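You operate a simulated robot arm through the tools that you are given. There is no shell and no other tool. Be economical: measure what you need, move in short steps, check, and stop when the job is done.

You run a simulated two-armed robot. Do the job below in one go: nothing can be reset, and whatever is moved stays where it is left.

Task
Take the lid off the white tub with red knob and lay it down on the top of the steel bench. Then put the teal squeeze bottle on the stage of the light hood. Then close the door of the drying cabinet. Then fetch the check weight of five hundred grams and set it on the top of the drying ledge. Then put the small glass beaker on the top of the wide silver table away on the top of the steel bench. Do these in the order given. Set down upright: teal squeeze bottle, check weight of five hundred grams, small glass beaker.

Only the result counts: the job must be done as asked and must still hold three seconds after the hand-in. Knocking over, shifting, dropping, spilling or breaking anything else fails it. Lids that push on must go on centred and level and be pressed home; caps that screw on are set level and turned clockwise until they are tight.

Robot
Two 7-joint arms with two-finger parallel grippers on one trunk, on a base that drives. Base frame: it is fixed to the floor where the robot stands at the start and does not move with it; the origin is under the middle of the robot, x ahead of it, y to its left, z up. Readings come in m, degrees, newtons and seconds.
The left shoulder is at the start at [0.07, 0.163, 1.195], the right one opposite. Places, roughly: check weight of five hundred grams [-1, 0.75, 0.5]; door of the drying cabinet [-0.6, 2.1, 1.2]; small glass beaker [-1.5, 0.5, 1]; stage of the light hood (50x25 cm) [-3.16, -1.7, 0.9]; teal squeeze bottle (6x6x14 cm) [-1.5, 0.2, 1]; top of the drying ledge (40x19 cm) [-5, 0.42, 1.14]; top of the steel bench [0.9, -0.6, 0.9]; white tub with red knob [0.75, 0, 1]. Payload 3.43 kg a hand.
Tool frame (each hand has its own): the origin (TCP) lies between the finger pads and is the grasp point; the fingertips stand 0.034 m ahead of it; z points along the fingers, y is the line along which they close. Largest opening 0.128 m; finger width 0.024, thickness 0.012; the body of the gripper, 0.048 by 0.13 m, starts 0.096 m behind the TCP.
Orientation is that of the tool frame in the base frame, as a unit quaternion [x, y, z, w]. With the fingers straight down and closing along the base's y, the tool's x points along the base's -x, its y along +y and its z along -z.

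Tools
- The arms move only by the tool drive_tool. It takes "left_rows", "right_rows" or both (then of equal length, played together; a hand with none holds still); each is a list of rows, each a list of 6 numbers: the shift along the tool's x, y, z in units of 50 mm (1.0 is 50 mm), then the turn, a rotation vector about the tool's x, y, z in units of 6 degrees (1.0 is 6 degrees). In form: [[tx, ty, tz, wx, wy, wz], ...]. A call has 1 to 8 rows; each row shifts and turns the commanded pose from where the row before left it, along the tool's axes as they then stand. "left_jaw" and "right_jaw" are, for a hand that has rows, the finger opening in m, from 0 to 0.128, set as the call begins (left out, the last holds). A call with a number of a shift or a turn outside -1 to 1 is refused whole. Each row takes 0.2 s and may step no farther than 0.05 m and 8.6 degrees from the row before; otherwise, or with a gripper value out of range, the whole call is refused. Where a pose cannot be reached the arm comes as near as it can. A force on the tool above 40 N (or 10 N above the force at the start of the call, whichever is more), or a blocked arm, ends the call early, and 0.2 s more pass. The fingers move at their own pace (about 0.153 m/s each) and stop on an object; they squeeze with about 32 N. The grip force told is the motor's: it shows also when the fingers shut on nothing. Time passes only in rows, and 0.2 s behind the last, so rows that do not move let the fingers close. It gives the time, the measured TCP pose, the force on the tool (base axes), the opening and the grip force at its end, in the units of the frame above (readings bear some noise), with the torque about the TCP (base axes, N m) and any sound that the robot's microphone picked up.
- Cameras (640 x 400 px; columns grow to the right, rows downward): "scene" is now at [0.1459, -0.0006, 1.4206]; the picture's right is [-0.06, -1.00, 0.00], its down [-0.57, 0.03, -0.82] and it looks along [0.82, -0.05, -0.57] (base axes); focal length 262 px, centre (320, 200). "left" rides on the left gripper at [0.076, 0.011, -0.16] in its tool frame; the picture's right is [-0.15, 0.99, 0.00], its down [-0.88, -0.13, -0.46] and it looks along [-0.45, -0.07, 0.89] (tool axes); focal length 234 px, centre (320, 200). "right" rides on the right gripper at [0.076, -0.011, -0.16] in its tool frame; the picture's right is [0.15, 0.99, 0.00], its down [-0.88, 0.13, -0.46] and it looks along [-0.45, 0.07, 0.89] (tool axes); focal length 234 px, centre (320, 200).
- camera(camera): a new picture of that camera. The clock stands still meanwhile.
- move_column(by): slides the trunk up (or, below 0, down) by that many m; the arms and the scene camera ride with it, the base frame stays. It gives what a move gives, with no picture.
- roll_base(legs): drives the robot by 1 to 6 legs, each [ahead, left, turn to the left] in m, m and degrees, along the robot's own axes; the way and the turn of a leg run together, so that a leg with both is an arc; at most 1.5 m and 180 degrees a leg. The arms and the cameras ride along, it lands a little off, and it stops where it bumps. It gives what a move gives.
- head_to(pan, tilt): turns the head with the scene camera to pan (to the left, within 86 degrees either way) and tilt (down, from -29 to 69), counted from straight ahead of the robot. It gives what a move gives.
- point_at(camera, pixels): for up to 12 pixels [column, row] of the newest picture of that camera ("zoom" is the newest enlarged one), the place [x, y, z] in the base frame of the surface seen there, good to about 0.002 m, but the place of the scene camera against the robot may be out by one fixed shift of up to 0.012 m in any direction. The clock stands still meanwhile.
- enlarge(camera, box): a new picture of the part [left, top, right, bottom] of that camera's present view, enlarged. The clock stands still meanwhile.
- hand_in(): hands the job in; it is judged then, once.

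Keep the steps short. Do not move on a guess: measure, check each grasp and each placing, and mend mistakes. In all there are 110 turns and 92 pictures (those below and enlarged ones count). Leave the grippers open and the arms clear of the work at the hand-in unless told otherwise, and finish with a single line.

The tools are called after "Request:" as name(argument=value, ...) on one line, values as JSON. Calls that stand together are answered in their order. drive_tool: Moves the arms, as the interface text tells. Its arguments: {"type":"object","properties":{"left_rows":{"type":"array","items":{"type":"array","items":{"type":"number"}}},"left_jaw":{"type":"number"},"right_rows":{"type":"array","items":{"type":"array","items":{"type":"number"}}},"right_jaw":{"type":"number"}},"required":[]} The other tools are called the same way: move_column (by) slides the trunk up or down; roll_base (legs) drives the base; head_to (pan, tilt) turns the head that bears the scene camera; camera (camera) takes a picture; point_at (camera, pixels) gives the place of the surface under pixels of a picture; enlarge (camera, box) takes an enlarged picture of a part of a camera's view; hand_in () hands the job in.

At the start:

```text
time_s: 0.0
left_ee_pos: [0.6519, 0.1794, 1.1367]
left_orientation: [0.0, 1.0, 0.0, 0.0]
left_ft_force: [0.1, -0.2, 0.1]
left_moment: [-0.01, 0.02, 0.01]
left_gripper_width: 0.1282
left_grip_force: 0.0
right_ee_pos: [0.5557, -0.3801, 1.2018]
right_orientation: [0.001, 1.0, 0.0, 0.0]
right_ft_force: [-0.8, 0.2, -0.5]
right_moment: [0.03, 0.02, 0.02]
right_gripper_width: 0.1281
right_grip_force: 0.0
trunk travel left (down, up): [-0.675, 0.265]
robot x, y, heading: [0.0015, -0.0014, 0.0]
head pan, tilt: [-3.2, 35.0]
```

scene: 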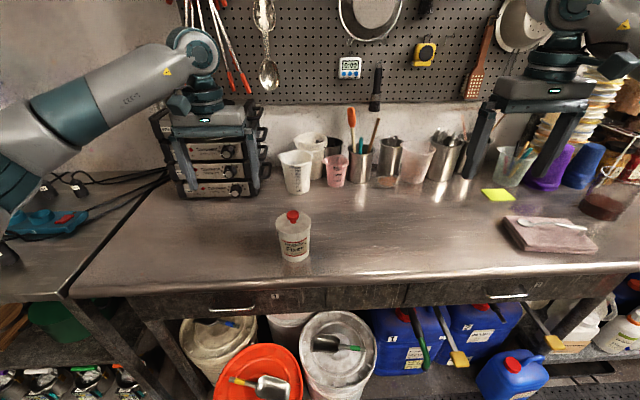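
right: 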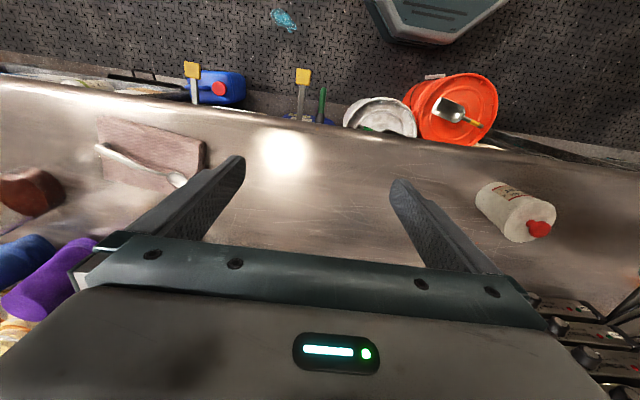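
left: 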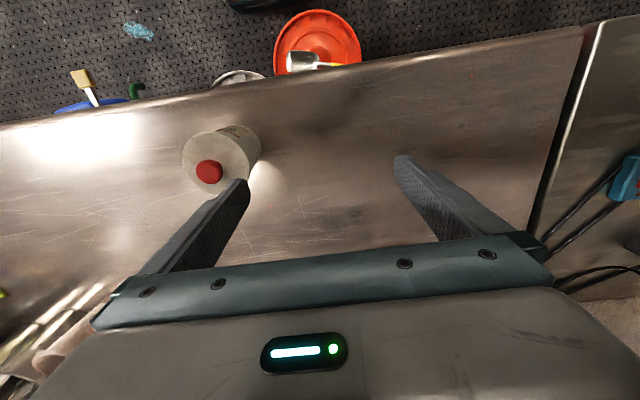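

I see the white tub with red knob at about (293,235) in the scene. I'll enlarge it and measure.

Request:
enlarge(camera="scene", box=[240, 190, 350, 270])

Request:
point_at(camera="left", pixels=[[208, 172], [190, 160], [226, 160], [215, 190], [240, 150], [300, 220], [200, 210]])

Request:
point_at(camera="scene", pixels=[[292, 217], [292, 213], [283, 225], [303, 225], [293, 228], [294, 260], [400, 240], [300, 270]])

```text
5.00 times, centred on (295, 230) of scene
```

zoom: 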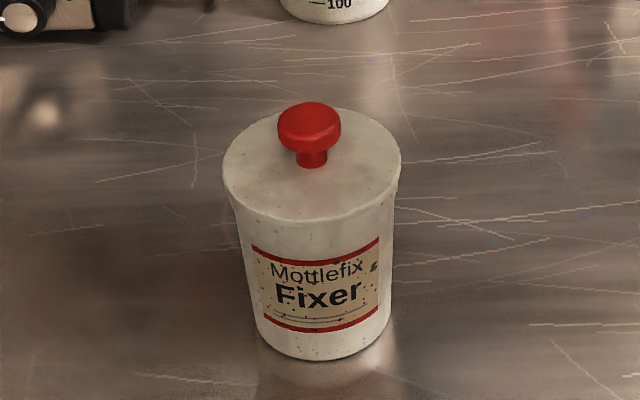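

```text
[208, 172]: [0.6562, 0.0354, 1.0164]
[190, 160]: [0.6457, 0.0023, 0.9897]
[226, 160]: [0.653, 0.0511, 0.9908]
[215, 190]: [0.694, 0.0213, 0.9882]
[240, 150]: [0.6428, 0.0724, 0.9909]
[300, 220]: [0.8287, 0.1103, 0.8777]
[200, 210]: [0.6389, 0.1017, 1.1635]
```

```text
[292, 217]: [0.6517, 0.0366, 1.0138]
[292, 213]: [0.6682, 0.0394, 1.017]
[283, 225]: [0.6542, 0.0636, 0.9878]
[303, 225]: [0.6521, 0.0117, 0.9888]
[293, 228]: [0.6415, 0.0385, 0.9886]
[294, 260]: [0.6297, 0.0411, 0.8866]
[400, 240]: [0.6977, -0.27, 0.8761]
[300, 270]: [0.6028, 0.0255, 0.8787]
```

Request:
enlarge(camera="left", box=[160, 110, 280, 210])

```text
4.00 times, centred on (220, 160) of left
```

zoom: 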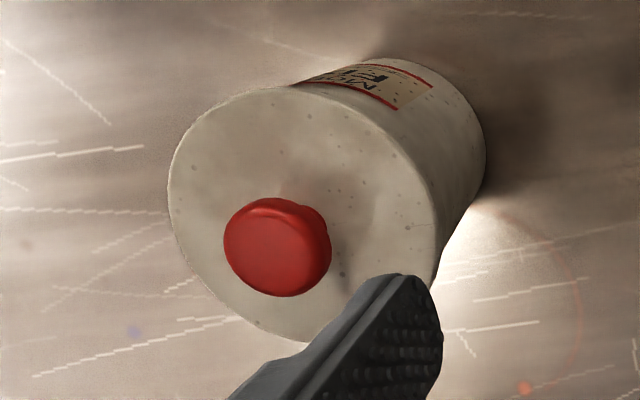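

Request:
point_at(camera="zoom", pixels=[[277, 245], [230, 245], [322, 255], [272, 212], [280, 290], [175, 200], [425, 240], [250, 105], [300, 335], [312, 215]])

```text
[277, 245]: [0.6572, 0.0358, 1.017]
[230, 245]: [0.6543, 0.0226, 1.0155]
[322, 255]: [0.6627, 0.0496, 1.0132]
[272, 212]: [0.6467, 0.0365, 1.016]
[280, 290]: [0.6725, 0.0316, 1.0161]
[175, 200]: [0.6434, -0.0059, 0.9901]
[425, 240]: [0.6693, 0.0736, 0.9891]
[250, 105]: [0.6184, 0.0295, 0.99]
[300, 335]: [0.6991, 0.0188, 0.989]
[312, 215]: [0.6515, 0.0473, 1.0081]
```

Knob centre is at about (0.658, 0.036), lid top z 0.990, knob top 1.017. Moving the left hand above it, then down until fingertips sit just above the lid.

Request:
drive_tool(left_rows=[[-0.12, -0.957, 0, 0, 0, 0], [0, -0.957, 0, 0, 0, 0], [0, -0.957, 0, 0, 0, 0], [0, 0, 0.8, 0, 0, 0], [0, 0, 0.6, 0, 0, 0], [0, 0, 0, 0, 0, 0]], left_jaw=0.08)

Request:
camera(camera="left")

```text
time_s: 1.4
left_ee_pos: [0.6596, 0.0323, 1.0709]
left_orientation: [-0.001, 1.0, 0.0, -0.001]
left_ft_force: [-0.5, 0.5, 0.1]
left_moment: [-0.01, 0.01, 0.0]
left_gripper_width: 0.08
left_grip_force: 0.2
right_ee_pos: [0.5561, -0.3798, 1.2028]
right_orientation: [0.0, 1.0, 0.0, -0.001]
right_ft_force: [-0.4, 0.4, 0.2]
right_moment: [0.0, -0.02, -0.01]
right_gripper_width: 0.1279
right_grip_force: 0.1
trunk travel left (down, up): [-0.675, 0.265]
robot x, y, heading: [0.0001, 0.0006, 0.1]
head pan, tilt: [-3.2, 35.0]
```

```text
86 pictures are left
```

left: 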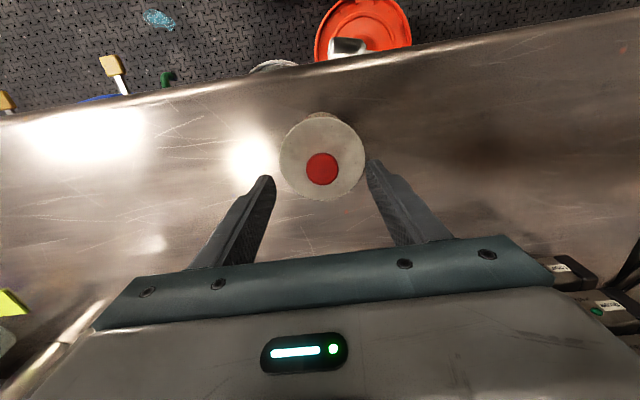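

Centred well. Lower 43 mm to z≈1.028 and then close.

Request:
drive_tool(left_rows=[[0, 0.05, 0.5, 0, 0, 0], [0, 0, 0.36, 0, 0, 0], [0, 0, 0, 0, 0, 0]])

Request:
drive_tool(left_rows=[[0, 0, 0, 0, 0, 0], [0, 0, 0, 0, 0, 0], [0, 0, 0, 0, 0, 0]], left_jaw=0.0)

Request:
camera(camera="left")

```text
time_s: 2.2
left_ee_pos: [0.661, 0.0373, 1.0258]
left_orientation: [0.0, 1.0, 0.0, 0.0]
left_ft_force: [0.6, -0.2, 2.8]
left_moment: [0.01, 0.01, 0.01]
left_gripper_width: 0.0799
left_grip_force: 0.0
right_ee_pos: [0.5563, -0.3792, 1.2035]
right_orientation: [0.0, 1.0, 0.0, -0.001]
right_ft_force: [-0.3, -0.4, 0.4]
right_moment: [0.0, -0.01, -0.02]
right_gripper_width: 0.1279
right_grip_force: 0.1
trunk travel left (down, up): [-0.675, 0.265]
robot x, y, heading: [0.0004, 0.0014, -0.3]
head pan, tilt: [-3.2, 35.0]
```

```text
time_s: 3.0
left_ee_pos: [0.6596, 0.0381, 1.0252]
left_orientation: [0.0, 1.0, 0.0, 0.001]
left_ft_force: [0.0, -1.2, 3.3]
left_moment: [0.1, 0.01, 0.01]
left_gripper_width: 0.0303
left_grip_force: 31.6
right_ee_pos: [0.5575, -0.3788, 1.2008]
right_orientation: [0.0, 1.0, -0.001, 0.0]
right_ft_force: [-0.3, -0.5, 0.5]
right_moment: [-0.03, 0.02, 0.0]
right_gripper_width: 0.128
right_grip_force: 0.1
trunk travel left (down, up): [-0.675, 0.265]
robot x, y, heading: [-0.0, 0.0032, 0.0]
head pan, tilt: [-3.2, 35.0]
heard: snap
```

```text
85 pictures are left
```

left: 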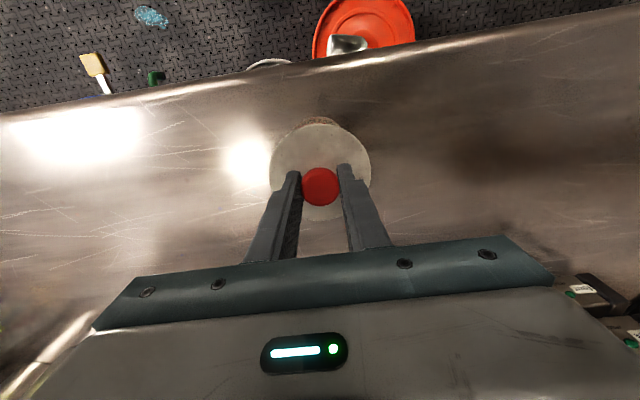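

Knob gripped (30 mm); a snap was heard, perhaps the lid's rim. Lift gently 10 mm and check.

Request:
drive_tool(left_rows=[[0, 0, -0.1, 0, 0, 0], [0, 0, -0.1, 0, 0, 0], [0, 0, -0.1, 0, 0, 0], [0, 0, -0.1, 0, 0, 0], [0, 0, 0, 0, 0, 0]])

Request:
enlarge(camera="scene", box=[200, 130, 400, 290])

```text
time_s: 4.2
left_ee_pos: [0.6582, 0.0372, 1.0441]
left_orientation: [0.0, 1.0, -0.001, 0.0]
left_ft_force: [-1.1, 0.3, -0.7]
left_moment: [0.0, -0.04, -0.03]
left_gripper_width: 0.0303
left_grip_force: 31.4
right_ee_pos: [0.5572, -0.3797, 1.202]
right_orientation: [0.0, 1.0, -0.001, 0.0]
right_ft_force: [0.1, -1.0, 0.3]
right_moment: [-0.04, 0.02, 0.0]
right_gripper_width: 0.1277
right_grip_force: 0.0
trunk travel left (down, up): [-0.675, 0.265]
robot x, y, heading: [-0.0032, 0.0013, -0.2]
head pan, tilt: [-3.2, 35.0]
```

```text
2.50 times, centred on (300, 210) of scene
```

zoom: 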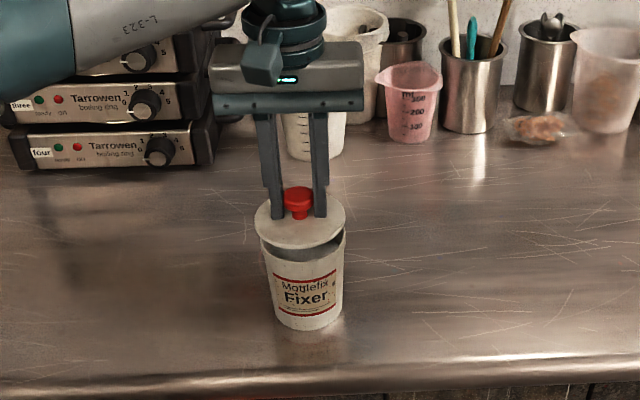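

Lid is free, the tub stayed. Raise and carry the lid 0.16 m to the right over bare bench.

Request:
drive_tool(left_rows=[[0, 0, -0.7, 0, 0, 0], [0, 0, -0.5, 0, 0, 0], [0, -0.8, 0, 0, 0, 0], [0, -0.8, 0, 0, 0, 0], [0, -0.8, 0, 0, 0, 0], [0, -0.8, 0, 0, 0, 0], [0, 0, 0.8, 0, 0, 0], [0, 0, 0, 0, 0, 0]])

Request:
enlarge(camera="scene", box=[240, 150, 440, 290])

```text
time_s: 6.0
left_ee_pos: [0.6599, -0.1209, 1.0664]
left_orientation: [0.0, 1.0, -0.001, -0.001]
left_ft_force: [0.3, 0.7, 0.0]
left_moment: [0.01, 0.0, -0.01]
left_gripper_width: 0.0302
left_grip_force: 31.5
right_ee_pos: [0.5571, -0.3797, 1.2022]
right_orientation: [0.0, 1.0, -0.001, 0.0]
right_ft_force: [0.0, 0.1, 0.1]
right_moment: [0.05, 0.0, 0.0]
right_gripper_width: 0.1281
right_grip_force: 0.1
trunk travel left (down, up): [-0.675, 0.265]
robot x, y, heading: [-0.0019, 0.0003, -0.1]
head pan, tilt: [-3.2, 35.0]
```

```text
2.86 times, centred on (340, 220) of scene
```

zoom: 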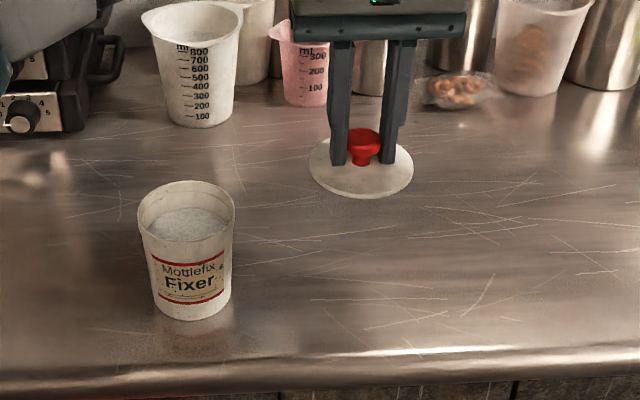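

Lower 0.12 m, then finish in small steps.

Request:
drive_tool(left_rows=[[0, 0, 0.8, 0, 0, 0], [0, 0, 0.8, 0, 0, 0], [0, 0, 0.8, 0, 0, 0], [0, 0, 0.2, 0, 0, 0], [0, 0, 0, 0, 0, 0]])

Request:
drive_tool(left_rows=[[0, 0, 0.08, 0, 0, 0], [0, 0, 0.08, 0, 0, 0], [0, 0, 0.06, 0, 0, 0], [0, 0, 0, 0, 0, 0]])

Request:
enlarge(camera="scene", box=[300, 190, 400, 260])

```text
time_s: 7.2
left_ee_pos: [0.6594, -0.121, 0.934]
left_orientation: [0.0, 1.0, 0.0, 0.0]
left_ft_force: [-1.3, 0.4, 0.8]
left_moment: [-0.03, 0.02, -0.02]
left_gripper_width: 0.0301
left_grip_force: 32.4
right_ee_pos: [0.5577, -0.3791, 1.2014]
right_orientation: [0.0, 1.0, 0.0, 0.0]
right_ft_force: [0.3, 0.0, 0.3]
right_moment: [-0.04, 0.01, 0.03]
right_gripper_width: 0.1282
right_grip_force: 0.1
trunk travel left (down, up): [-0.675, 0.265]
robot x, y, heading: [-0.0001, -0.0008, -0.4]
head pan, tilt: [-3.2, 35.0]
```

```text
time_s: 8.2
left_ee_pos: [0.6573, -0.1201, 0.9276]
left_orientation: [-0.001, 1.0, -0.001, 0.003]
left_ft_force: [5.4, 1.8, 28.5]
left_moment: [0.16, -0.13, 0.01]
left_gripper_width: 0.0301
left_grip_force: 31.9
right_ee_pos: [0.5554, -0.3781, 1.2039]
right_orientation: [0.001, 1.0, -0.001, 0.001]
right_ft_force: [0.7, -0.2, 0.4]
right_moment: [0.0, 0.02, 0.0]
right_gripper_width: 0.1281
right_grip_force: 0.0
trunk travel left (down, up): [-0.675, 0.265]
robot x, y, heading: [-0.0014, 0.0019, 0.0]
head pan, tilt: [-3.2, 35.0]
```

```text
5.71 times, centred on (350, 225) of scene
```

zoom: 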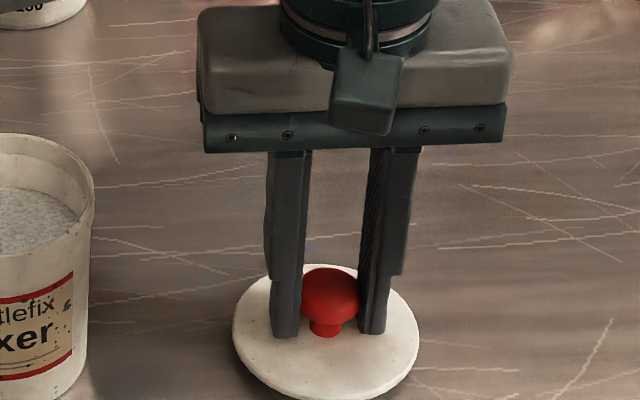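

Contact at 28 N; the lid rests flat. Back off slightly, open, and withdraw upward.

Request:
drive_tool(left_rows=[[0, 0, -0.08, 0, 0, 0], [0, 0, 0, 0, 0, 0]])

Request:
drive_tool(left_rows=[[0, 0, 0, 0, 0, 0], [0, 0, 0, 0, 0, 0], [0, 0, -0.8, 0, 0, 0], [0, 0, -1, 0, 0, 0], [0, 0, -1, 0, 0, 0], [0, 0, -1, 0, 0, 0], [0, 0, -1, 0, 0, 0]], left_jaw=0.07)

Request:
camera(camera="scene")

```text
time_s: 8.8
left_ee_pos: [0.6566, -0.1216, 0.9272]
left_orientation: [-0.001, 1.0, 0.0, 0.0]
left_ft_force: [4.6, 1.4, 14.8]
left_moment: [0.02, -0.32, 0.04]
left_gripper_width: 0.0302
left_grip_force: 31.9
right_ee_pos: [0.5571, -0.379, 1.2024]
right_orientation: [0.0, 1.0, -0.002, 0.0]
right_ft_force: [0.1, -0.8, 0.9]
right_moment: [-0.03, 0.01, 0.01]
right_gripper_width: 0.1278
right_grip_force: 0.1
trunk travel left (down, up): [-0.675, 0.265]
robot x, y, heading: [-0.0008, -0.0032, 0.0]
head pan, tilt: [-3.2, 35.0]
```

```text
time_s: 10.4
left_ee_pos: [0.6571, -0.1231, 1.1689]
left_orientation: [0.0, 1.0, 0.0, 0.0]
left_ft_force: [-1.1, 0.7, -0.2]
left_moment: [0.0, -0.02, 0.01]
left_gripper_width: 0.07
left_grip_force: 0.0
right_ee_pos: [0.5574, -0.3791, 1.2017]
right_orientation: [0.001, 1.0, 0.0, 0.0]
right_ft_force: [-0.5, 0.0, -0.6]
right_moment: [-0.02, -0.01, -0.02]
right_gripper_width: 0.128
right_grip_force: 0.1
trunk travel left (down, up): [-0.675, 0.265]
robot x, y, heading: [-0.0026, 0.0037, -0.1]
head pan, tilt: [-3.2, 35.0]
```

```text
81 pictures are left
```

scene: 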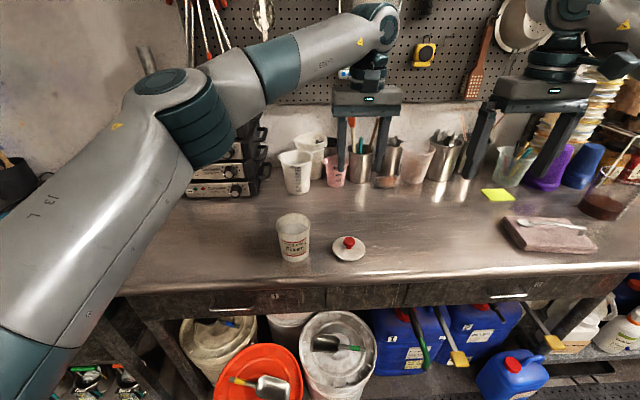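

Lid lies on the bench. Now retract both hands toward the body before turning.

Request:
drive_tool(left_rows=[[1, 0.8, 0, 0, 0, 0], [1, 0.8, 0, 0, 0, 0], [1, 0.8, 0, 0, 0, 0], [1, 0.8, 0, 0, 0, 0], [1, 0.8, 0, 0, 0, 0], [0.5, 0.8, 0, 0, 0, 0]], right_rows=[[1, 0, 0, 0, 0, 0], [1, 0.2, 0, 0, 0, 0], [1, 0.2, 0, 0, 0, 0], [0.5, 0.2, 0, 0, 0, 0], [0, 0.2, 0, 0, 0, 0], [0, 0, 0, 0, 0, 0]])

Request:
head_to(pan=80, tilt=25)

Request:
camera(camera="scene")

```text
refused: row 1 steps farther than a row can; nothing moved
```

```text
time_s: 12.0
left_ee_pos: [0.6571, -0.1231, 1.1681]
left_orientation: [0.0, 1.0, 0.001, 0.0]
left_ft_force: [-0.1, 0.6, 0.0]
left_moment: [0.01, 0.01, -0.02]
left_gripper_width: 0.0699
left_grip_force: 0.0
right_ee_pos: [0.5573, -0.3783, 1.2022]
right_orientation: [0.0, 1.0, 0.0, 0.0]
right_ft_force: [1.3, -0.4, 0.2]
right_moment: [0.0, 0.02, 0.02]
right_gripper_width: 0.128
right_grip_force: 0.1
trunk travel left (down, up): [-0.675, 0.265]
robot x, y, heading: [-0.0031, 0.0003, -0.1]
head pan, tilt: [80.0, 25.0]
```

```text
80 pictures are left
```

scene: 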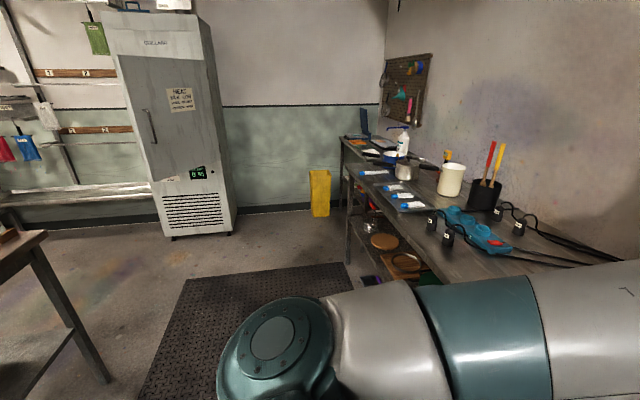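

Retry with shorter rows.

Request:
drive_tool(left_rows=[[0.78, 0.62, 0, 0, 0, 0], [0.78, 0.62, 0, 0, 0, 0], [0.78, 0.62, 0, 0, 0, 0], [0.78, 0.62, 0, 0, 0, 0], [0.78, 0.62, 0, 0, 0, 0], [0.78, 0.62, 0, 0, 0, 0], [0.6, 0.62, 0, 0, 0, 0], [0.3, 0.62, 0, 0, 0, 0]], right_rows=[[0.9, 0, 0, 0, 0, 0], [0.9, 0.2, 0, 0, 0, 0], [0.9, 0.2, 0, 0, 0, 0], [0.8, 0.2, 0, 0, 0, 0], [0, 0.2, 0, 0, 0, 0], [0, 0, 0, 0, 0, 0], [0, 0, 0, 0, 0, 0], [0, 0, 0, 0, 0, 0]])

Request:
head_to(pan=-80, tilt=30)

Request:
camera(camera="scene")

```text
time_s: 13.8
left_ee_pos: [0.3823, 0.1264, 1.1657]
left_orientation: [0.0, 1.0, -0.001, 0.0]
left_ft_force: [-0.9, -0.2, 0.2]
left_moment: [-0.04, -0.02, 0.05]
left_gripper_width: 0.0701
left_grip_force: 0.1
right_ee_pos: [0.3826, -0.3382, 1.2015]
right_orientation: [0.001, 1.0, -0.001, 0.0]
right_ft_force: [0.0, 0.2, 0.0]
right_moment: [-0.01, 0.02, 0.01]
right_gripper_width: 0.1278
right_grip_force: 0.1
trunk travel left (down, up): [-0.675, 0.265]
robot x, y, heading: [0.0003, -0.0004, 0.1]
head pan, tilt: [80.0, 25.0]
```

```text
time_s: 16.2
left_ee_pos: [0.3819, 0.1254, 1.1676]
left_orientation: [0.0, 1.0, 0.0, 0.0]
left_ft_force: [0.1, 0.6, 1.1]
left_moment: [0.02, -0.01, 0.01]
left_gripper_width: 0.07
left_grip_force: 0.1
right_ee_pos: [0.3826, -0.3408, 1.2015]
right_orientation: [0.0, 1.0, 0.0, 0.0]
right_ft_force: [-1.1, 0.3, -0.1]
right_moment: [-0.02, -0.01, 0.0]
right_gripper_width: 0.1281
right_grip_force: 0.1
trunk travel left (down, up): [-0.675, 0.265]
robot x, y, heading: [-0.0023, 0.0003, -0.0]
head pan, tilt: [-80.0, 30.0]
```

```text
79 pictures are left
```

scene: 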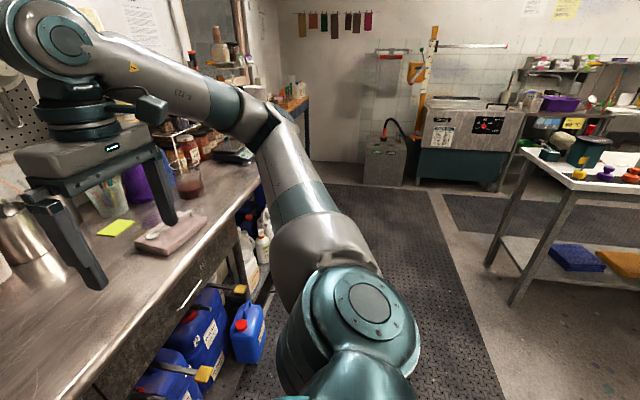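

Clear on both sides. I back 0.2 m, then turn left 90° and look.

Request:
roll_base(legs=[[-0.2, 0, 0], [0, 0, 90]])

Request:
head_to(pan=60, tilt=30)

Request:
camera(camera="scene")

```text
time_s: 21.6
left_ee_pos: [-0.3261, 0.3792, 1.1666]
left_orientation: [0.71, -0.704, 0.0, -0.001]
left_ft_force: [-0.7, -0.9, 0.9]
left_moment: [-0.03, 0.0, -0.01]
left_gripper_width: 0.0698
left_grip_force: 0.1
right_ee_pos: [0.1382, 0.3843, 1.2003]
right_orientation: [0.71, -0.704, 0.0, 0.001]
right_ft_force: [0.3, -0.4, -0.3]
right_moment: [0.02, -0.01, 0.02]
right_gripper_width: 0.1281
right_grip_force: 0.2
trunk travel left (down, up): [-0.675, 0.265]
robot x, y, heading: [-0.1967, -0.0037, 90.5]
head pan, tilt: [-80.0, 30.0]
```

```text
time_s: 23.9
left_ee_pos: [-0.3273, 0.3796, 1.1667]
left_orientation: [0.71, -0.704, 0.0, -0.001]
left_ft_force: [0.1, -0.1, -0.2]
left_moment: [0.01, -0.02, -0.05]
left_gripper_width: 0.0701
left_grip_force: 0.1
right_ee_pos: [0.1388, 0.3854, 1.2007]
right_orientation: [0.71, -0.704, 0.0, 0.0]
right_ft_force: [-0.2, 0.9, -0.3]
right_moment: [0.03, 0.02, -0.01]
right_gripper_width: 0.128
right_grip_force: 0.0
trunk travel left (down, up): [-0.675, 0.265]
robot x, y, heading: [-0.1989, 0.0013, 90.4]
head pan, tilt: [60.0, 30.0]
```

```text
78 pictures are left
```

scene: 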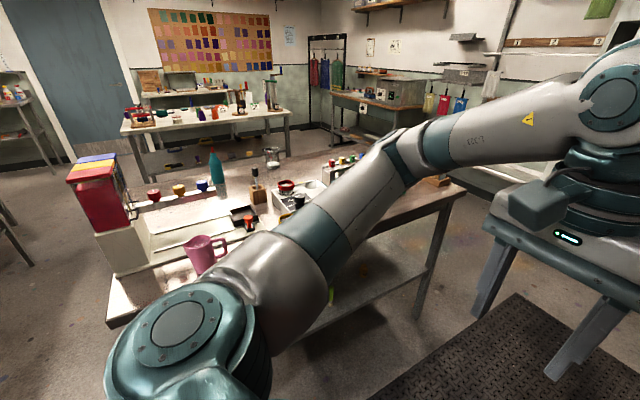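

Teal bottle is at (216,170). Measure it, the beaker, and the table's edge.

Request:
point_at(camera="scene", pixels=[[217, 180], [271, 157], [465, 188], [440, 200], [118, 320], [205, 240], [255, 190], [247, 220], [235, 205], [290, 190], [335, 165], [435, 180]])

Request:
enlarge(camera="scene", box=[100, 120, 420, 320])

```text
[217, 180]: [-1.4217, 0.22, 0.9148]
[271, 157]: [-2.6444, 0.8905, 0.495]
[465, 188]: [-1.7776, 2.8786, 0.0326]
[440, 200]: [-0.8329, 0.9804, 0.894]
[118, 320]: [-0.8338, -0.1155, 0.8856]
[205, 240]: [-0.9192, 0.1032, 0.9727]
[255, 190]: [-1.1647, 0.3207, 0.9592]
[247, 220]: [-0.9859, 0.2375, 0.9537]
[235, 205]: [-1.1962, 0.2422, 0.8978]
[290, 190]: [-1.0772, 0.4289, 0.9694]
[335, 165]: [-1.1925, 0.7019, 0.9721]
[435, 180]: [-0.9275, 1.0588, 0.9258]
```

```text
2.00 times, centred on (260, 220) of scene
```

zoom: 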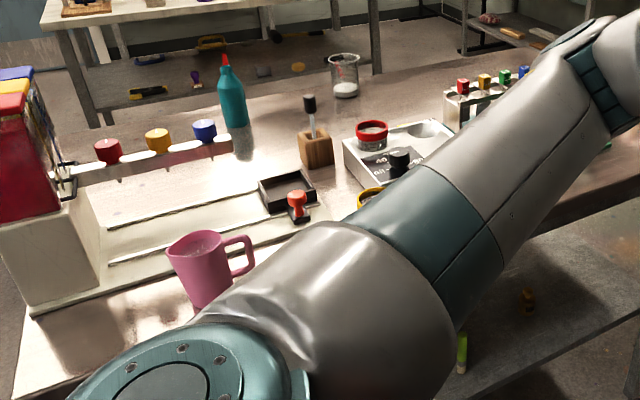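

The bottle stands at the table's far side (x≈-1.45), so I go around via the -y end. Turn to face -x and look.

Request:
roll_base(legs=[[0, 0, 89.6]])

Request:
head_to(pan=30, tilt=25)

Request:
camera(camera="scene")

```text
time_s: 28.0
left_ee_pos: [-0.5829, -0.1165, 1.1675]
left_orientation: [1.0, -0.011, 0.0, 0.0]
left_ft_force: [0.0, 0.5, 0.3]
left_moment: [0.03, -0.01, 0.02]
left_gripper_width: 0.0698
left_grip_force: 0.1
right_ee_pos: [-0.5736, 0.348, 1.201]
right_orientation: [1.0, -0.011, 0.0, 0.0]
right_ft_force: [-0.2, -0.4, 0.0]
right_moment: [0.01, 0.0, -0.02]
right_gripper_width: 0.1279
right_grip_force: 0.0
trunk travel left (down, up): [-0.675, 0.265]
robot x, y, heading: [-0.1977, -0.0033, 178.8]
head pan, tilt: [60.0, 30.0]
```

```text
time_s: 29.0
left_ee_pos: [-0.5834, -0.1178, 1.1663]
left_orientation: [1.0, -0.012, 0.0, 0.0]
left_ft_force: [-0.4, 1.0, -0.5]
left_moment: [0.02, -0.01, 0.0]
left_gripper_width: 0.0697
left_grip_force: 0.0
right_ee_pos: [-0.5735, 0.3485, 1.2007]
right_orientation: [1.0, -0.011, 0.0, 0.001]
right_ft_force: [-0.3, 0.4, 0.0]
right_moment: [0.01, 0.01, 0.01]
right_gripper_width: 0.1279
right_grip_force: 0.0
trunk travel left (down, up): [-0.675, 0.265]
robot x, y, heading: [-0.1942, -0.0008, 178.7]
head pan, tilt: [30.0, 25.0]
```

```text
76 pictures are left
```

scene: 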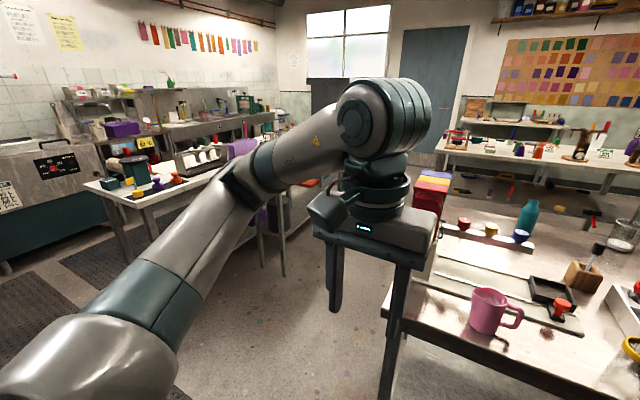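

Measure the neighbouring table's corner, floor, and other furniture for the path.

Request:
point_at(camera="scene", pixels=[[95, 185], [155, 200], [285, 270], [260, 225], [390, 290], [440, 190], [455, 165], [600, 190], [300, 180], [170, 160], [290, 240], [640, 205]])

Request:
head_to(pan=0, tilt=25)

Request:
camera(camera="scene")

```text
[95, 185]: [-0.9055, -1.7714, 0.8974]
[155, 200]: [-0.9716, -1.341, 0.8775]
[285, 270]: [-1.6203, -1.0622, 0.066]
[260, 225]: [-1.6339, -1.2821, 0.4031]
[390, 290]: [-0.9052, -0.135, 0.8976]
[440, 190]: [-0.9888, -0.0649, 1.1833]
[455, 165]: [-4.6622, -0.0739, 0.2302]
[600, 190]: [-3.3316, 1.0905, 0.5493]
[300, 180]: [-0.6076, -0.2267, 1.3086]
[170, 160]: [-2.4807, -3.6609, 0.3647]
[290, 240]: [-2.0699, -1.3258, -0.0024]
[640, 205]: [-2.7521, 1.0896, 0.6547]
```

```text
time_s: 29.9
left_ee_pos: [-0.584, -0.1178, 1.1666]
left_orientation: [1.0, -0.011, 0.0, 0.0]
left_ft_force: [-0.5, -0.3, -0.3]
left_moment: [0.01, 0.0, -0.04]
left_gripper_width: 0.07
left_grip_force: 0.1
right_ee_pos: [-0.5734, 0.3488, 1.1993]
right_orientation: [1.0, -0.011, -0.001, 0.0]
right_ft_force: [-0.2, -0.5, -0.1]
right_moment: [-0.01, -0.02, 0.02]
right_gripper_width: 0.1282
right_grip_force: 0.2
trunk travel left (down, up): [-0.675, 0.265]
robot x, y, heading: [-0.1995, -0.0019, 178.8]
head pan, tilt: [0.0, 25.0]
```

```text
75 pictures are left
```

scene: 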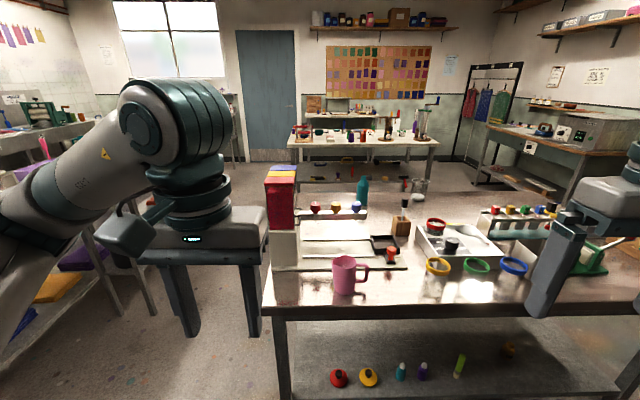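

Request:
point_at(camera="scene", pixels=[[5, 260], [50, 190], [10, 330], [160, 130], [295, 170], [268, 220], [275, 300], [630, 200], [362, 190], [418, 190], [440, 135], [290, 140]])

Request:
drive_tool(right_rows=[[0, 0.8, 0, 0, 0, 0], [0, 0.8, 0, 0, 0, 0], [0, 0.8, 0, 0, 0, 0]])

Request:
head_to(pan=75, tilt=45)

Request:
camera(camera="scene")

```text
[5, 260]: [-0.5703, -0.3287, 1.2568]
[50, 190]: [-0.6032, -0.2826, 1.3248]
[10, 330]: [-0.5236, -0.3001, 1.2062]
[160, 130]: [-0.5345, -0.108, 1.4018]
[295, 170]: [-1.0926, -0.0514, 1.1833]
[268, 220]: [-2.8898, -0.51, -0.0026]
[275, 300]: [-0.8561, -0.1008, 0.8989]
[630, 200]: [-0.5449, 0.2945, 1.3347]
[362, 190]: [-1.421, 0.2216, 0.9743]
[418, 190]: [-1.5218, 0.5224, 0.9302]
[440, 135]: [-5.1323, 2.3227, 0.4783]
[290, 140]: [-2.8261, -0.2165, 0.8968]
```

```text
time_s: 30.7
left_ee_pos: [-0.5848, -0.1184, 1.1661]
left_orientation: [1.0, -0.012, 0.001, -0.001]
left_ft_force: [0.8, -1.8, -1.3]
left_moment: [0.03, -0.05, -0.02]
left_gripper_width: 0.0701
left_grip_force: 0.2
right_ee_pos: [-0.5769, 0.226, 1.2003]
right_orientation: [1.0, -0.012, 0.0, -0.002]
right_ft_force: [0.1, 0.0, 0.1]
right_moment: [0.06, -0.01, 0.0]
right_gripper_width: 0.128
right_grip_force: 0.0
trunk travel left (down, up): [-0.675, 0.265]
robot x, y, heading: [-0.1986, -0.0041, 178.6]
head pan, tilt: [0.0, 25.0]
```

```text
time_s: 32.2
left_ee_pos: [-0.5833, -0.1183, 1.1669]
left_orientation: [1.0, -0.011, 0.0, 0.0]
left_ft_force: [-0.4, -0.1, -0.3]
left_moment: [0.0, -0.02, -0.03]
left_gripper_width: 0.0702
left_grip_force: 0.0
right_ee_pos: [-0.576, 0.2287, 1.2007]
right_orientation: [1.0, -0.012, 0.0, 0.0]
right_ft_force: [0.4, 0.0, 0.6]
right_moment: [0.0, -0.01, 0.01]
right_gripper_width: 0.128
right_grip_force: 0.2
trunk travel left (down, up): [-0.675, 0.265]
robot x, y, heading: [-0.1994, -0.0035, 178.5]
head pan, tilt: [75.0, 45.0]
```

```text
74 pictures are left
```

scene: 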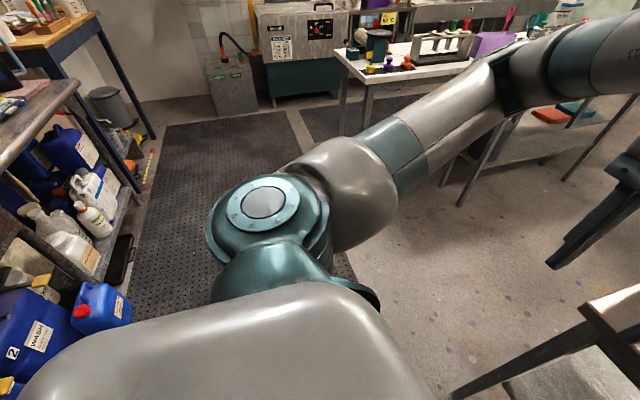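

Aisle between tables (y −1.06 … −0.15) is passable. Strafe to y≈-0.6, drive to x≈-2.2.

Request:
roll_base(legs=[[0, 0.6, 1.3], [1.0, 0, 0], [1.0, 0, 0]])

Request:
head_to(pan=-60, tilt=35)

Request:
camera(camera="scene")

```text
time_s: 44.9
left_ee_pos: [-2.5234, -0.6952, 1.1664]
left_orientation: [1.0, -0.015, 0.0, 0.0]
left_ft_force: [0.3, 1.2, -0.6]
left_moment: [-0.02, -0.03, 0.03]
left_gripper_width: 0.07
left_grip_force: 0.1
right_ee_pos: [-2.5155, -0.351, 1.2014]
right_orientation: [1.0, -0.015, -0.001, 0.0]
right_ft_force: [0.3, 0.0, 0.2]
right_moment: [-0.05, -0.01, 0.02]
right_gripper_width: 0.1281
right_grip_force: 0.0
trunk travel left (down, up): [-0.675, 0.265]
robot x, y, heading: [-2.1384, -0.5807, 178.4]
head pan, tilt: [75.0, 45.0]
```

```text
time_s: 47.1
left_ee_pos: [-2.5239, -0.6957, 1.1665]
left_orientation: [1.0, -0.015, 0.0, -0.001]
left_ft_force: [0.2, -0.1, 0.3]
left_moment: [0.0, 0.02, -0.01]
left_gripper_width: 0.0699
left_grip_force: 0.0
right_ee_pos: [-2.5133, -0.3511, 1.2011]
right_orientation: [1.0, -0.015, 0.0, 0.0]
right_ft_force: [-0.1, 0.3, 0.3]
right_moment: [0.02, -0.03, -0.01]
right_gripper_width: 0.1278
right_grip_force: 0.1
trunk travel left (down, up): [-0.675, 0.265]
robot x, y, heading: [-2.1415, -0.5863, 178.4]
head pan, tilt: [-60.0, 35.0]
```

```text
73 pictures are left
```

scene: 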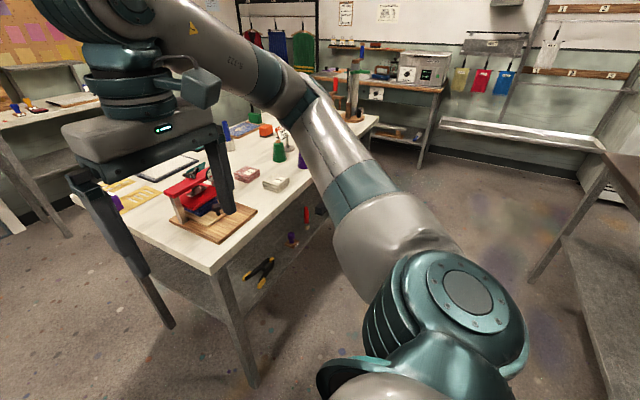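

Now look left (toward -y) to see the light hood and space for turning.

Request:
point_at(camera="scene", pixels=[[212, 265], [375, 125], [600, 155], [560, 270], [205, 180], [635, 180], [250, 350]])

Request:
head_to(pan=45, tilt=20)

Request:
camera(camera="scene")

```text
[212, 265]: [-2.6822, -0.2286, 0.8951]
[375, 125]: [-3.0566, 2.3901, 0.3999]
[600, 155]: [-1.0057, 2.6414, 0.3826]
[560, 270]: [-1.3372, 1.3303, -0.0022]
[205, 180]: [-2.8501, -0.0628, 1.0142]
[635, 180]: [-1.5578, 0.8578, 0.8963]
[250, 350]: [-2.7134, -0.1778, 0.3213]
```

```text
time_s: 48.9
left_ee_pos: [-2.5234, -0.6963, 1.1665]
left_orientation: [1.0, -0.015, 0.0, 0.0]
left_ft_force: [-0.4, 0.1, 0.5]
left_moment: [-0.01, 0.02, 0.04]
left_gripper_width: 0.0701
left_grip_force: 0.1
right_ee_pos: [-2.5144, -0.3527, 1.2004]
right_orientation: [1.0, -0.015, 0.0, -0.001]
right_ft_force: [-1.0, -0.9, 0.1]
right_moment: [0.01, -0.05, 0.0]
right_gripper_width: 0.1281
right_grip_force: 0.0
trunk travel left (down, up): [-0.675, 0.265]
robot x, y, heading: [-2.139, -0.581, 178.4]
head pan, tilt: [45.0, 20.0]
```

```text
72 pictures are left
```

scene: 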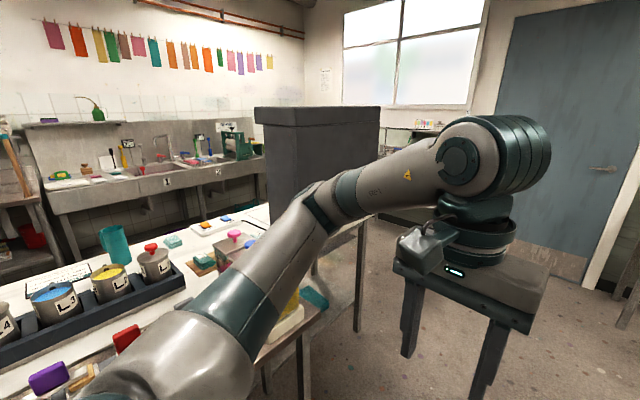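

Request:
point_at(camera="scene", pixels=[[300, 115], [375, 115], [270, 195], [360, 220], [318, 305], [205, 225], [300, 340], [355, 330], [120, 360], [150, 255], [115, 240], [255, 210]])

Request:
roll_base(legs=[[0, 0, 80]])

Request:
head_to(pan=-40, tilt=20)

Request:
camera(camera="scene")

```text
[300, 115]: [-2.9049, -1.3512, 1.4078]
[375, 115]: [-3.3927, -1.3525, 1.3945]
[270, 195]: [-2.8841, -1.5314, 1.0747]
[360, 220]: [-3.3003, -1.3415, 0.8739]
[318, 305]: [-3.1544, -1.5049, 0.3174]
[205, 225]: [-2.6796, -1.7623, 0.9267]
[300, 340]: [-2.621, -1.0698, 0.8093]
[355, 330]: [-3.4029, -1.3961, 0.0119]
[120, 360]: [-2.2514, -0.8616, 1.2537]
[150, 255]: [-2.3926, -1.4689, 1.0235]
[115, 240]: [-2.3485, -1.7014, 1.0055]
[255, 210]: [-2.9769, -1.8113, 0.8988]
```

```text
time_s: 52.7
left_ee_pos: [-2.1037, -0.9832, 1.1672]
left_orientation: [0.784, 0.621, 0.001, 0.0]
left_ft_force: [0.1, -0.7, 0.4]
left_moment: [0.01, 0.0, -0.01]
left_gripper_width: 0.0699
left_grip_force: 0.1
right_ee_pos: [-2.4408, -0.9055, 1.2011]
right_orientation: [0.785, 0.619, 0.0, 0.0]
right_ft_force: [0.3, -0.8, -0.5]
right_moment: [0.01, 0.02, 0.02]
right_gripper_width: 0.128
right_grip_force: 0.1
trunk travel left (down, up): [-0.675, 0.265]
robot x, y, heading: [-2.137, -0.5824, -103.6]
head pan, tilt: [45.0, 20.0]
```

```text
time_s: 54.3
left_ee_pos: [-2.104, -0.9826, 1.1658]
left_orientation: [0.784, 0.621, 0.0, 0.0]
left_ft_force: [0.7, -0.3, 0.9]
left_moment: [0.0, -0.01, -0.02]
left_gripper_width: 0.0699
left_grip_force: 0.0
right_ee_pos: [-2.4392, -0.9052, 1.2009]
right_orientation: [0.785, 0.62, 0.0, 0.001]
right_ft_force: [-0.5, 0.4, -0.2]
right_moment: [0.03, -0.01, -0.03]
right_gripper_width: 0.1279
right_grip_force: 0.1
trunk travel left (down, up): [-0.675, 0.265]
robot x, y, heading: [-2.1343, -0.5793, -103.4]
head pan, tilt: [-40.0, 20.0]
```

```text
71 pictures are left
```

scene: 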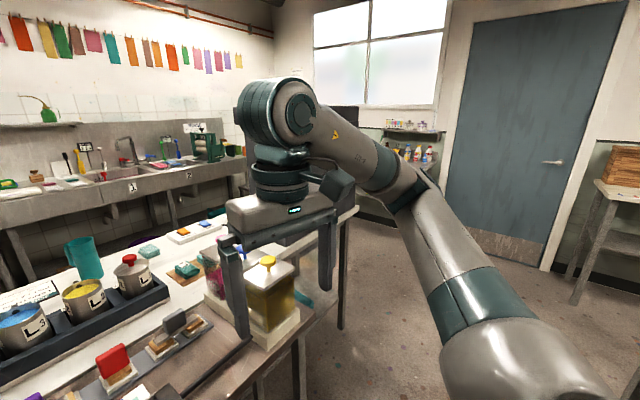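

The hood is the dark box behind the right hand; I'll look at it closer later. Continue turning to heading 0 and go up the aisle to the bottle.

Request:
roll_base(legs=[[0, 0, 103.5], [0, 0.75, 0]])

Request:
head_to(pan=0, tilt=40)

Request:
camera(camera="scene")

```text
time_s: 62.7
left_ee_pos: [-1.7719, 0.3039, 1.1669]
left_orientation: [-0.016, 1.0, 0.0, 0.0]
left_ft_force: [0.3, -0.1, -0.5]
left_moment: [-0.01, -0.02, 0.0]
left_gripper_width: 0.0699
left_grip_force: 0.1
right_ee_pos: [-1.7586, -0.0416, 1.201]
right_orientation: [-0.016, 1.0, 0.001, 0.0]
right_ft_force: [-0.6, 0.1, 0.0]
right_moment: [0.02, 0.0, 0.01]
right_gripper_width: 0.128
right_grip_force: 0.2
trunk travel left (down, up): [-0.675, 0.265]
robot x, y, heading: [-2.1506, 0.1661, 1.9]
head pan, tilt: [-40.0, 20.0]
```

```text
time_s: 63.7
left_ee_pos: [-1.7707, 0.303, 1.1673]
left_orientation: [-0.015, 1.0, 0.0, 0.001]
left_ft_force: [-0.2, 0.0, -0.6]
left_moment: [0.0, 0.01, 0.01]
left_gripper_width: 0.0702
left_grip_force: 0.0
right_ee_pos: [-1.7603, -0.0411, 1.2014]
right_orientation: [-0.016, 1.0, -0.001, 0.0]
right_ft_force: [-0.4, -0.1, 0.5]
right_moment: [0.02, -0.02, 0.01]
right_gripper_width: 0.1281
right_grip_force: 0.1
trunk travel left (down, up): [-0.675, 0.265]
robot x, y, heading: [-2.1502, 0.1628, 1.7]
head pan, tilt: [0.0, 40.0]
```

```text
70 pictures are left
```

scene: 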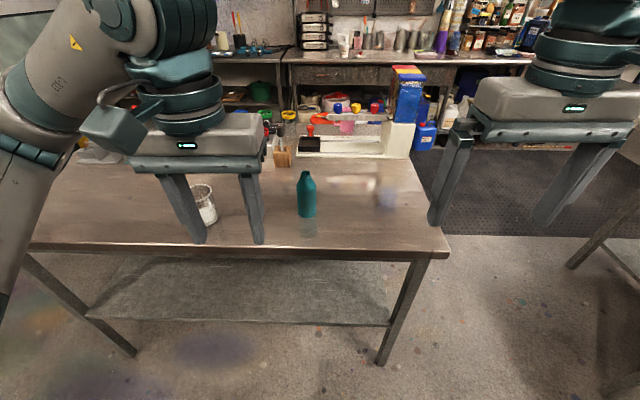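

Request:
enlarge(camera="scene", box=[180, 150, 340, 250])

Request:
point_at(camera="zoom", pixels=[[505, 100], [508, 180], [470, 200], [540, 200], [508, 230], [505, 250], [80, 160], [120, 240], [450, 365], [300, 340], [508, 265]])

```text
4.00 times, centred on (260, 200) of scene
```

zoom: 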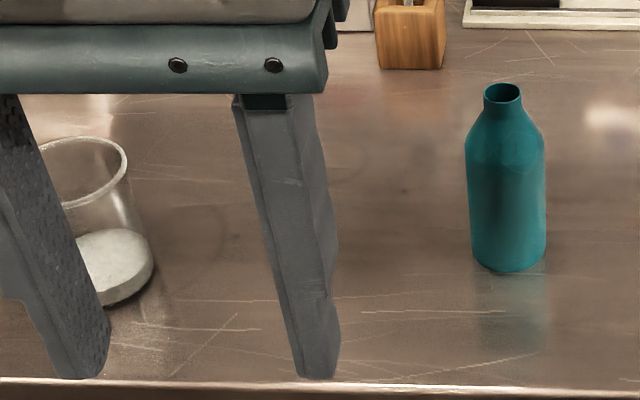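

```text
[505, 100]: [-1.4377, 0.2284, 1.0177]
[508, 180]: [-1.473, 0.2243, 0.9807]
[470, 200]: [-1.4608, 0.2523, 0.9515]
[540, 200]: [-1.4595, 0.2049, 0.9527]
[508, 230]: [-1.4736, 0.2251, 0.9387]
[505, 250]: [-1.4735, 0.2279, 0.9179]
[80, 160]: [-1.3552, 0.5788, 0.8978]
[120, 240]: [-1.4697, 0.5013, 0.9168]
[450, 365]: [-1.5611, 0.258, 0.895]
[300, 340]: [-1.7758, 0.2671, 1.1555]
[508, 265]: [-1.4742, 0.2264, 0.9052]
```

Bottle centre ≈(-1.445, 0.226), z 0.897–1.03. Shift the base so it lies ahead of the right hand; then tilt the right hand forward for a side grasp.

Request:
roll_base(legs=[[0.1, 0.2, -1.8]])

Request:
drive_tool(right_rows=[[-0.9, 0, 0, 0, 0, 0], [0, 0, 0, 0, -1, 0], [0, 0, 0, 0, -1, 0], [0, 0, 0, 0, -1, 0], [0, 0, 0, 0, -1, 0], [0, 0, 0, 0, -1, 0], [0, 0, 0, 0, -1, 0], [0, 0, 0, 0, 0, 0]], right_jaw=0.11)

Request:
drive_tool(right_rows=[[0, 0, 0, 0, -1, 0], [0, 0, 0, 0, -1, 0], [0, 0, 0, 0, -1, 0], [0, 0, 0, 0, -1, 0], [0, 0, 0, 0, 0, 0]])

Request:
camera(camera="scene")

```text
time_s: 65.5
left_ee_pos: [-1.6717, 0.5022, 1.1657]
left_orientation: [-0.002, 1.0, 0.0, 0.0]
left_ft_force: [0.3, -0.2, -0.2]
left_moment: [-0.02, 0.02, -0.01]
left_gripper_width: 0.07
left_grip_force: 0.0
right_ee_pos: [-1.6699, 0.1575, 1.2009]
right_orientation: [-0.002, 1.0, 0.0, 0.0]
right_ft_force: [-0.4, -0.1, -0.1]
right_moment: [-0.01, -0.01, 0.01]
right_gripper_width: 0.1279
right_grip_force: 0.2
trunk travel left (down, up): [-0.675, 0.265]
robot x, y, heading: [-2.0504, 0.3776, 0.1]
head pan, tilt: [0.0, 40.0]
```

```text
time_s: 67.3
left_ee_pos: [-1.6716, 0.5026, 1.1662]
left_orientation: [-0.002, 1.0, 0.0, 0.0]
left_ft_force: [-0.8, -0.4, -0.1]
left_moment: [-0.01, -0.04, -0.02]
left_gripper_width: 0.0699
left_grip_force: 0.0
right_ee_pos: [-1.6129, 0.1588, 1.2125]
right_orientation: [-0.002, 0.952, 0.001, 0.307]
right_ft_force: [0.1, -1.3, -0.2]
right_moment: [0.01, -0.02, 0.01]
right_gripper_width: 0.1098
right_grip_force: 0.0
right hand out of reach, approached as far as the arm can: row 7
trunk travel left (down, up): [-0.675, 0.265]
robot x, y, heading: [-2.0542, 0.3779, 0.3]
head pan, tilt: [0.0, 40.0]
```

```text
time_s: 68.5
left_ee_pos: [-1.6724, 0.5025, 1.1659]
left_orientation: [-0.001, 1.0, 0.0, 0.0]
left_ft_force: [-0.3, 0.3, 0.1]
left_moment: [0.01, -0.02, -0.02]
left_gripper_width: 0.0703
left_grip_force: 0.0
right_ee_pos: [-1.5409, 0.166, 1.2773]
right_orientation: [-0.002, 0.866, 0.001, 0.501]
right_ft_force: [-0.4, 0.1, -0.1]
right_moment: [-0.02, 0.03, 0.0]
right_gripper_width: 0.11
right_grip_force: 0.1
right hand out of reach, approached as far as the arm can: row 1, 2, 3, 4
trunk travel left (down, up): [-0.675, 0.265]
robot x, y, heading: [-2.053, 0.3738, -0.1]
head pan, tilt: [0.0, 40.0]
```

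```text
68 pictures are left
```

scene: 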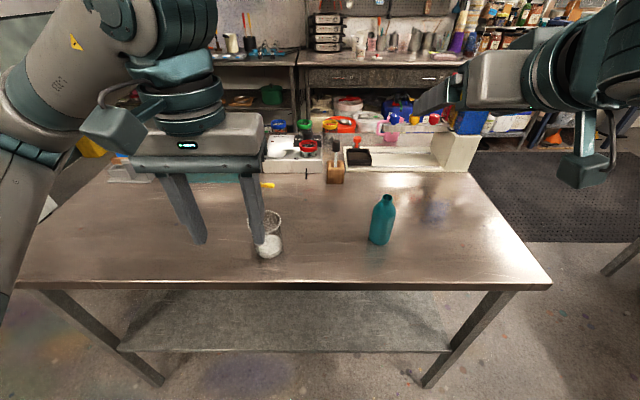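

Tilt of 60° reached, TCP at (-1.541, 0.166, 1.277). Descend in steps toward the pre-grasp point behind the bottle.

Request:
drive_tool(right_rows=[[0.6, 0.3, 0.32, 0, 0, 0], [0.6, 0.3, 0.32, 0, 0, 0], [0.6, 0.3, 0.32, 0, 0, 0], [0.6, 0.3, 0.32, 0, 0, 0], [0, 0, 0, 0, 0, 0]])

```text
time_s: 69.7
left_ee_pos: [-1.6713, 0.5031, 1.167]
left_orientation: [-0.002, 1.0, 0.0, -0.001]
left_ft_force: [0.1, 0.1, 0.1]
left_moment: [0.02, -0.02, 0.02]
left_gripper_width: 0.0702
left_grip_force: 0.1
right_ee_pos: [-1.4985, 0.2392, 1.1689]
right_orientation: [-0.001, 0.866, 0.001, 0.499]
right_ft_force: [0.4, 0.5, 0.0]
right_moment: [-0.01, 0.02, 0.02]
right_gripper_width: 0.11
right_grip_force: 0.0
right hand out of reach, approached as far as the arm can: row 1, 2, 3, 4
trunk travel left (down, up): [-0.675, 0.265]
robot x, y, heading: [-2.0531, 0.3776, 0.1]
head pan, tilt: [0.0, 40.0]
```

The wrist was too close to the shoulder. Back the base 0.1 m and continue straight down.

Request:
roll_base(legs=[[-0.1, 0, 0]])

Request:
drive_tool(right_rows=[[0.6, 0, 0.346, 0, 0, 0], [0.6, 0, 0.346, 0, 0, 0], [0, 0, 0, 0, 0, 0]])

```text
time_s: 70.8
left_ee_pos: [-1.7713, 0.5041, 1.1661]
left_orientation: [-0.004, 1.0, 0.0, 0.001]
left_ft_force: [-0.5, -1.5, 1.3]
left_moment: [0.01, -0.02, -0.01]
left_gripper_width: 0.0698
left_grip_force: 0.0
right_ee_pos: [-1.5953, 0.2412, 1.1675]
right_orientation: [-0.003, 0.866, 0.002, 0.501]
right_ft_force: [-0.7, -0.8, -0.6]
right_moment: [0.0, -0.01, 0.02]
right_gripper_width: 0.1098
right_grip_force: 0.1
trunk travel left (down, up): [-0.675, 0.265]
robot x, y, heading: [-2.1527, 0.3761, 0.5]
head pan, tilt: [0.0, 40.0]
```

```text
time_s: 71.6
left_ee_pos: [-1.771, 0.5035, 1.1675]
left_orientation: [-0.003, 1.0, 0.0, 0.0]
left_ft_force: [0.2, -0.4, 0.1]
left_moment: [0.01, 0.01, 0.01]
left_gripper_width: 0.0701
left_grip_force: 0.1
right_ee_pos: [-1.5849, 0.2482, 1.1023]
right_orientation: [-0.003, 0.866, 0.002, 0.499]
right_ft_force: [1.1, -0.8, 0.8]
right_moment: [0.02, -0.01, -0.01]
right_gripper_width: 0.1099
right_grip_force: 0.0
right hand out of reach, approached as far as the arm can: row 1, 2
trunk travel left (down, up): [-0.675, 0.265]
robot x, y, heading: [-2.1523, 0.376, 0.4]
head pan, tilt: [0.0, 40.0]
```

Request:
drive_tool(right_rows=[[-0.3, 0, 0.52, 0, 0, 0], [-0.3, 0, 0.52, 0, 0, 0], [0, 0, 0, 0, 0, 0]])

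```text
time_s: 72.4
left_ee_pos: [-1.7713, 0.5033, 1.1678]
left_orientation: [-0.004, 1.0, 0.001, 0.001]
left_ft_force: [0.5, 0.1, -0.3]
left_moment: [-0.01, 0.03, -0.04]
left_gripper_width: 0.0702
left_grip_force: 0.2
right_ee_pos: [-1.5248, 0.2467, 1.1007]
right_orientation: [-0.003, 0.866, 0.002, 0.5]
right_ft_force: [-0.8, 0.3, 0.1]
right_moment: [0.02, 0.02, 0.02]
right_gripper_width: 0.1098
right_grip_force: 0.1
trunk travel left (down, up): [-0.675, 0.265]
robot x, y, heading: [-2.1576, 0.3732, 0.5]
head pan, tilt: [0.0, 40.0]
```

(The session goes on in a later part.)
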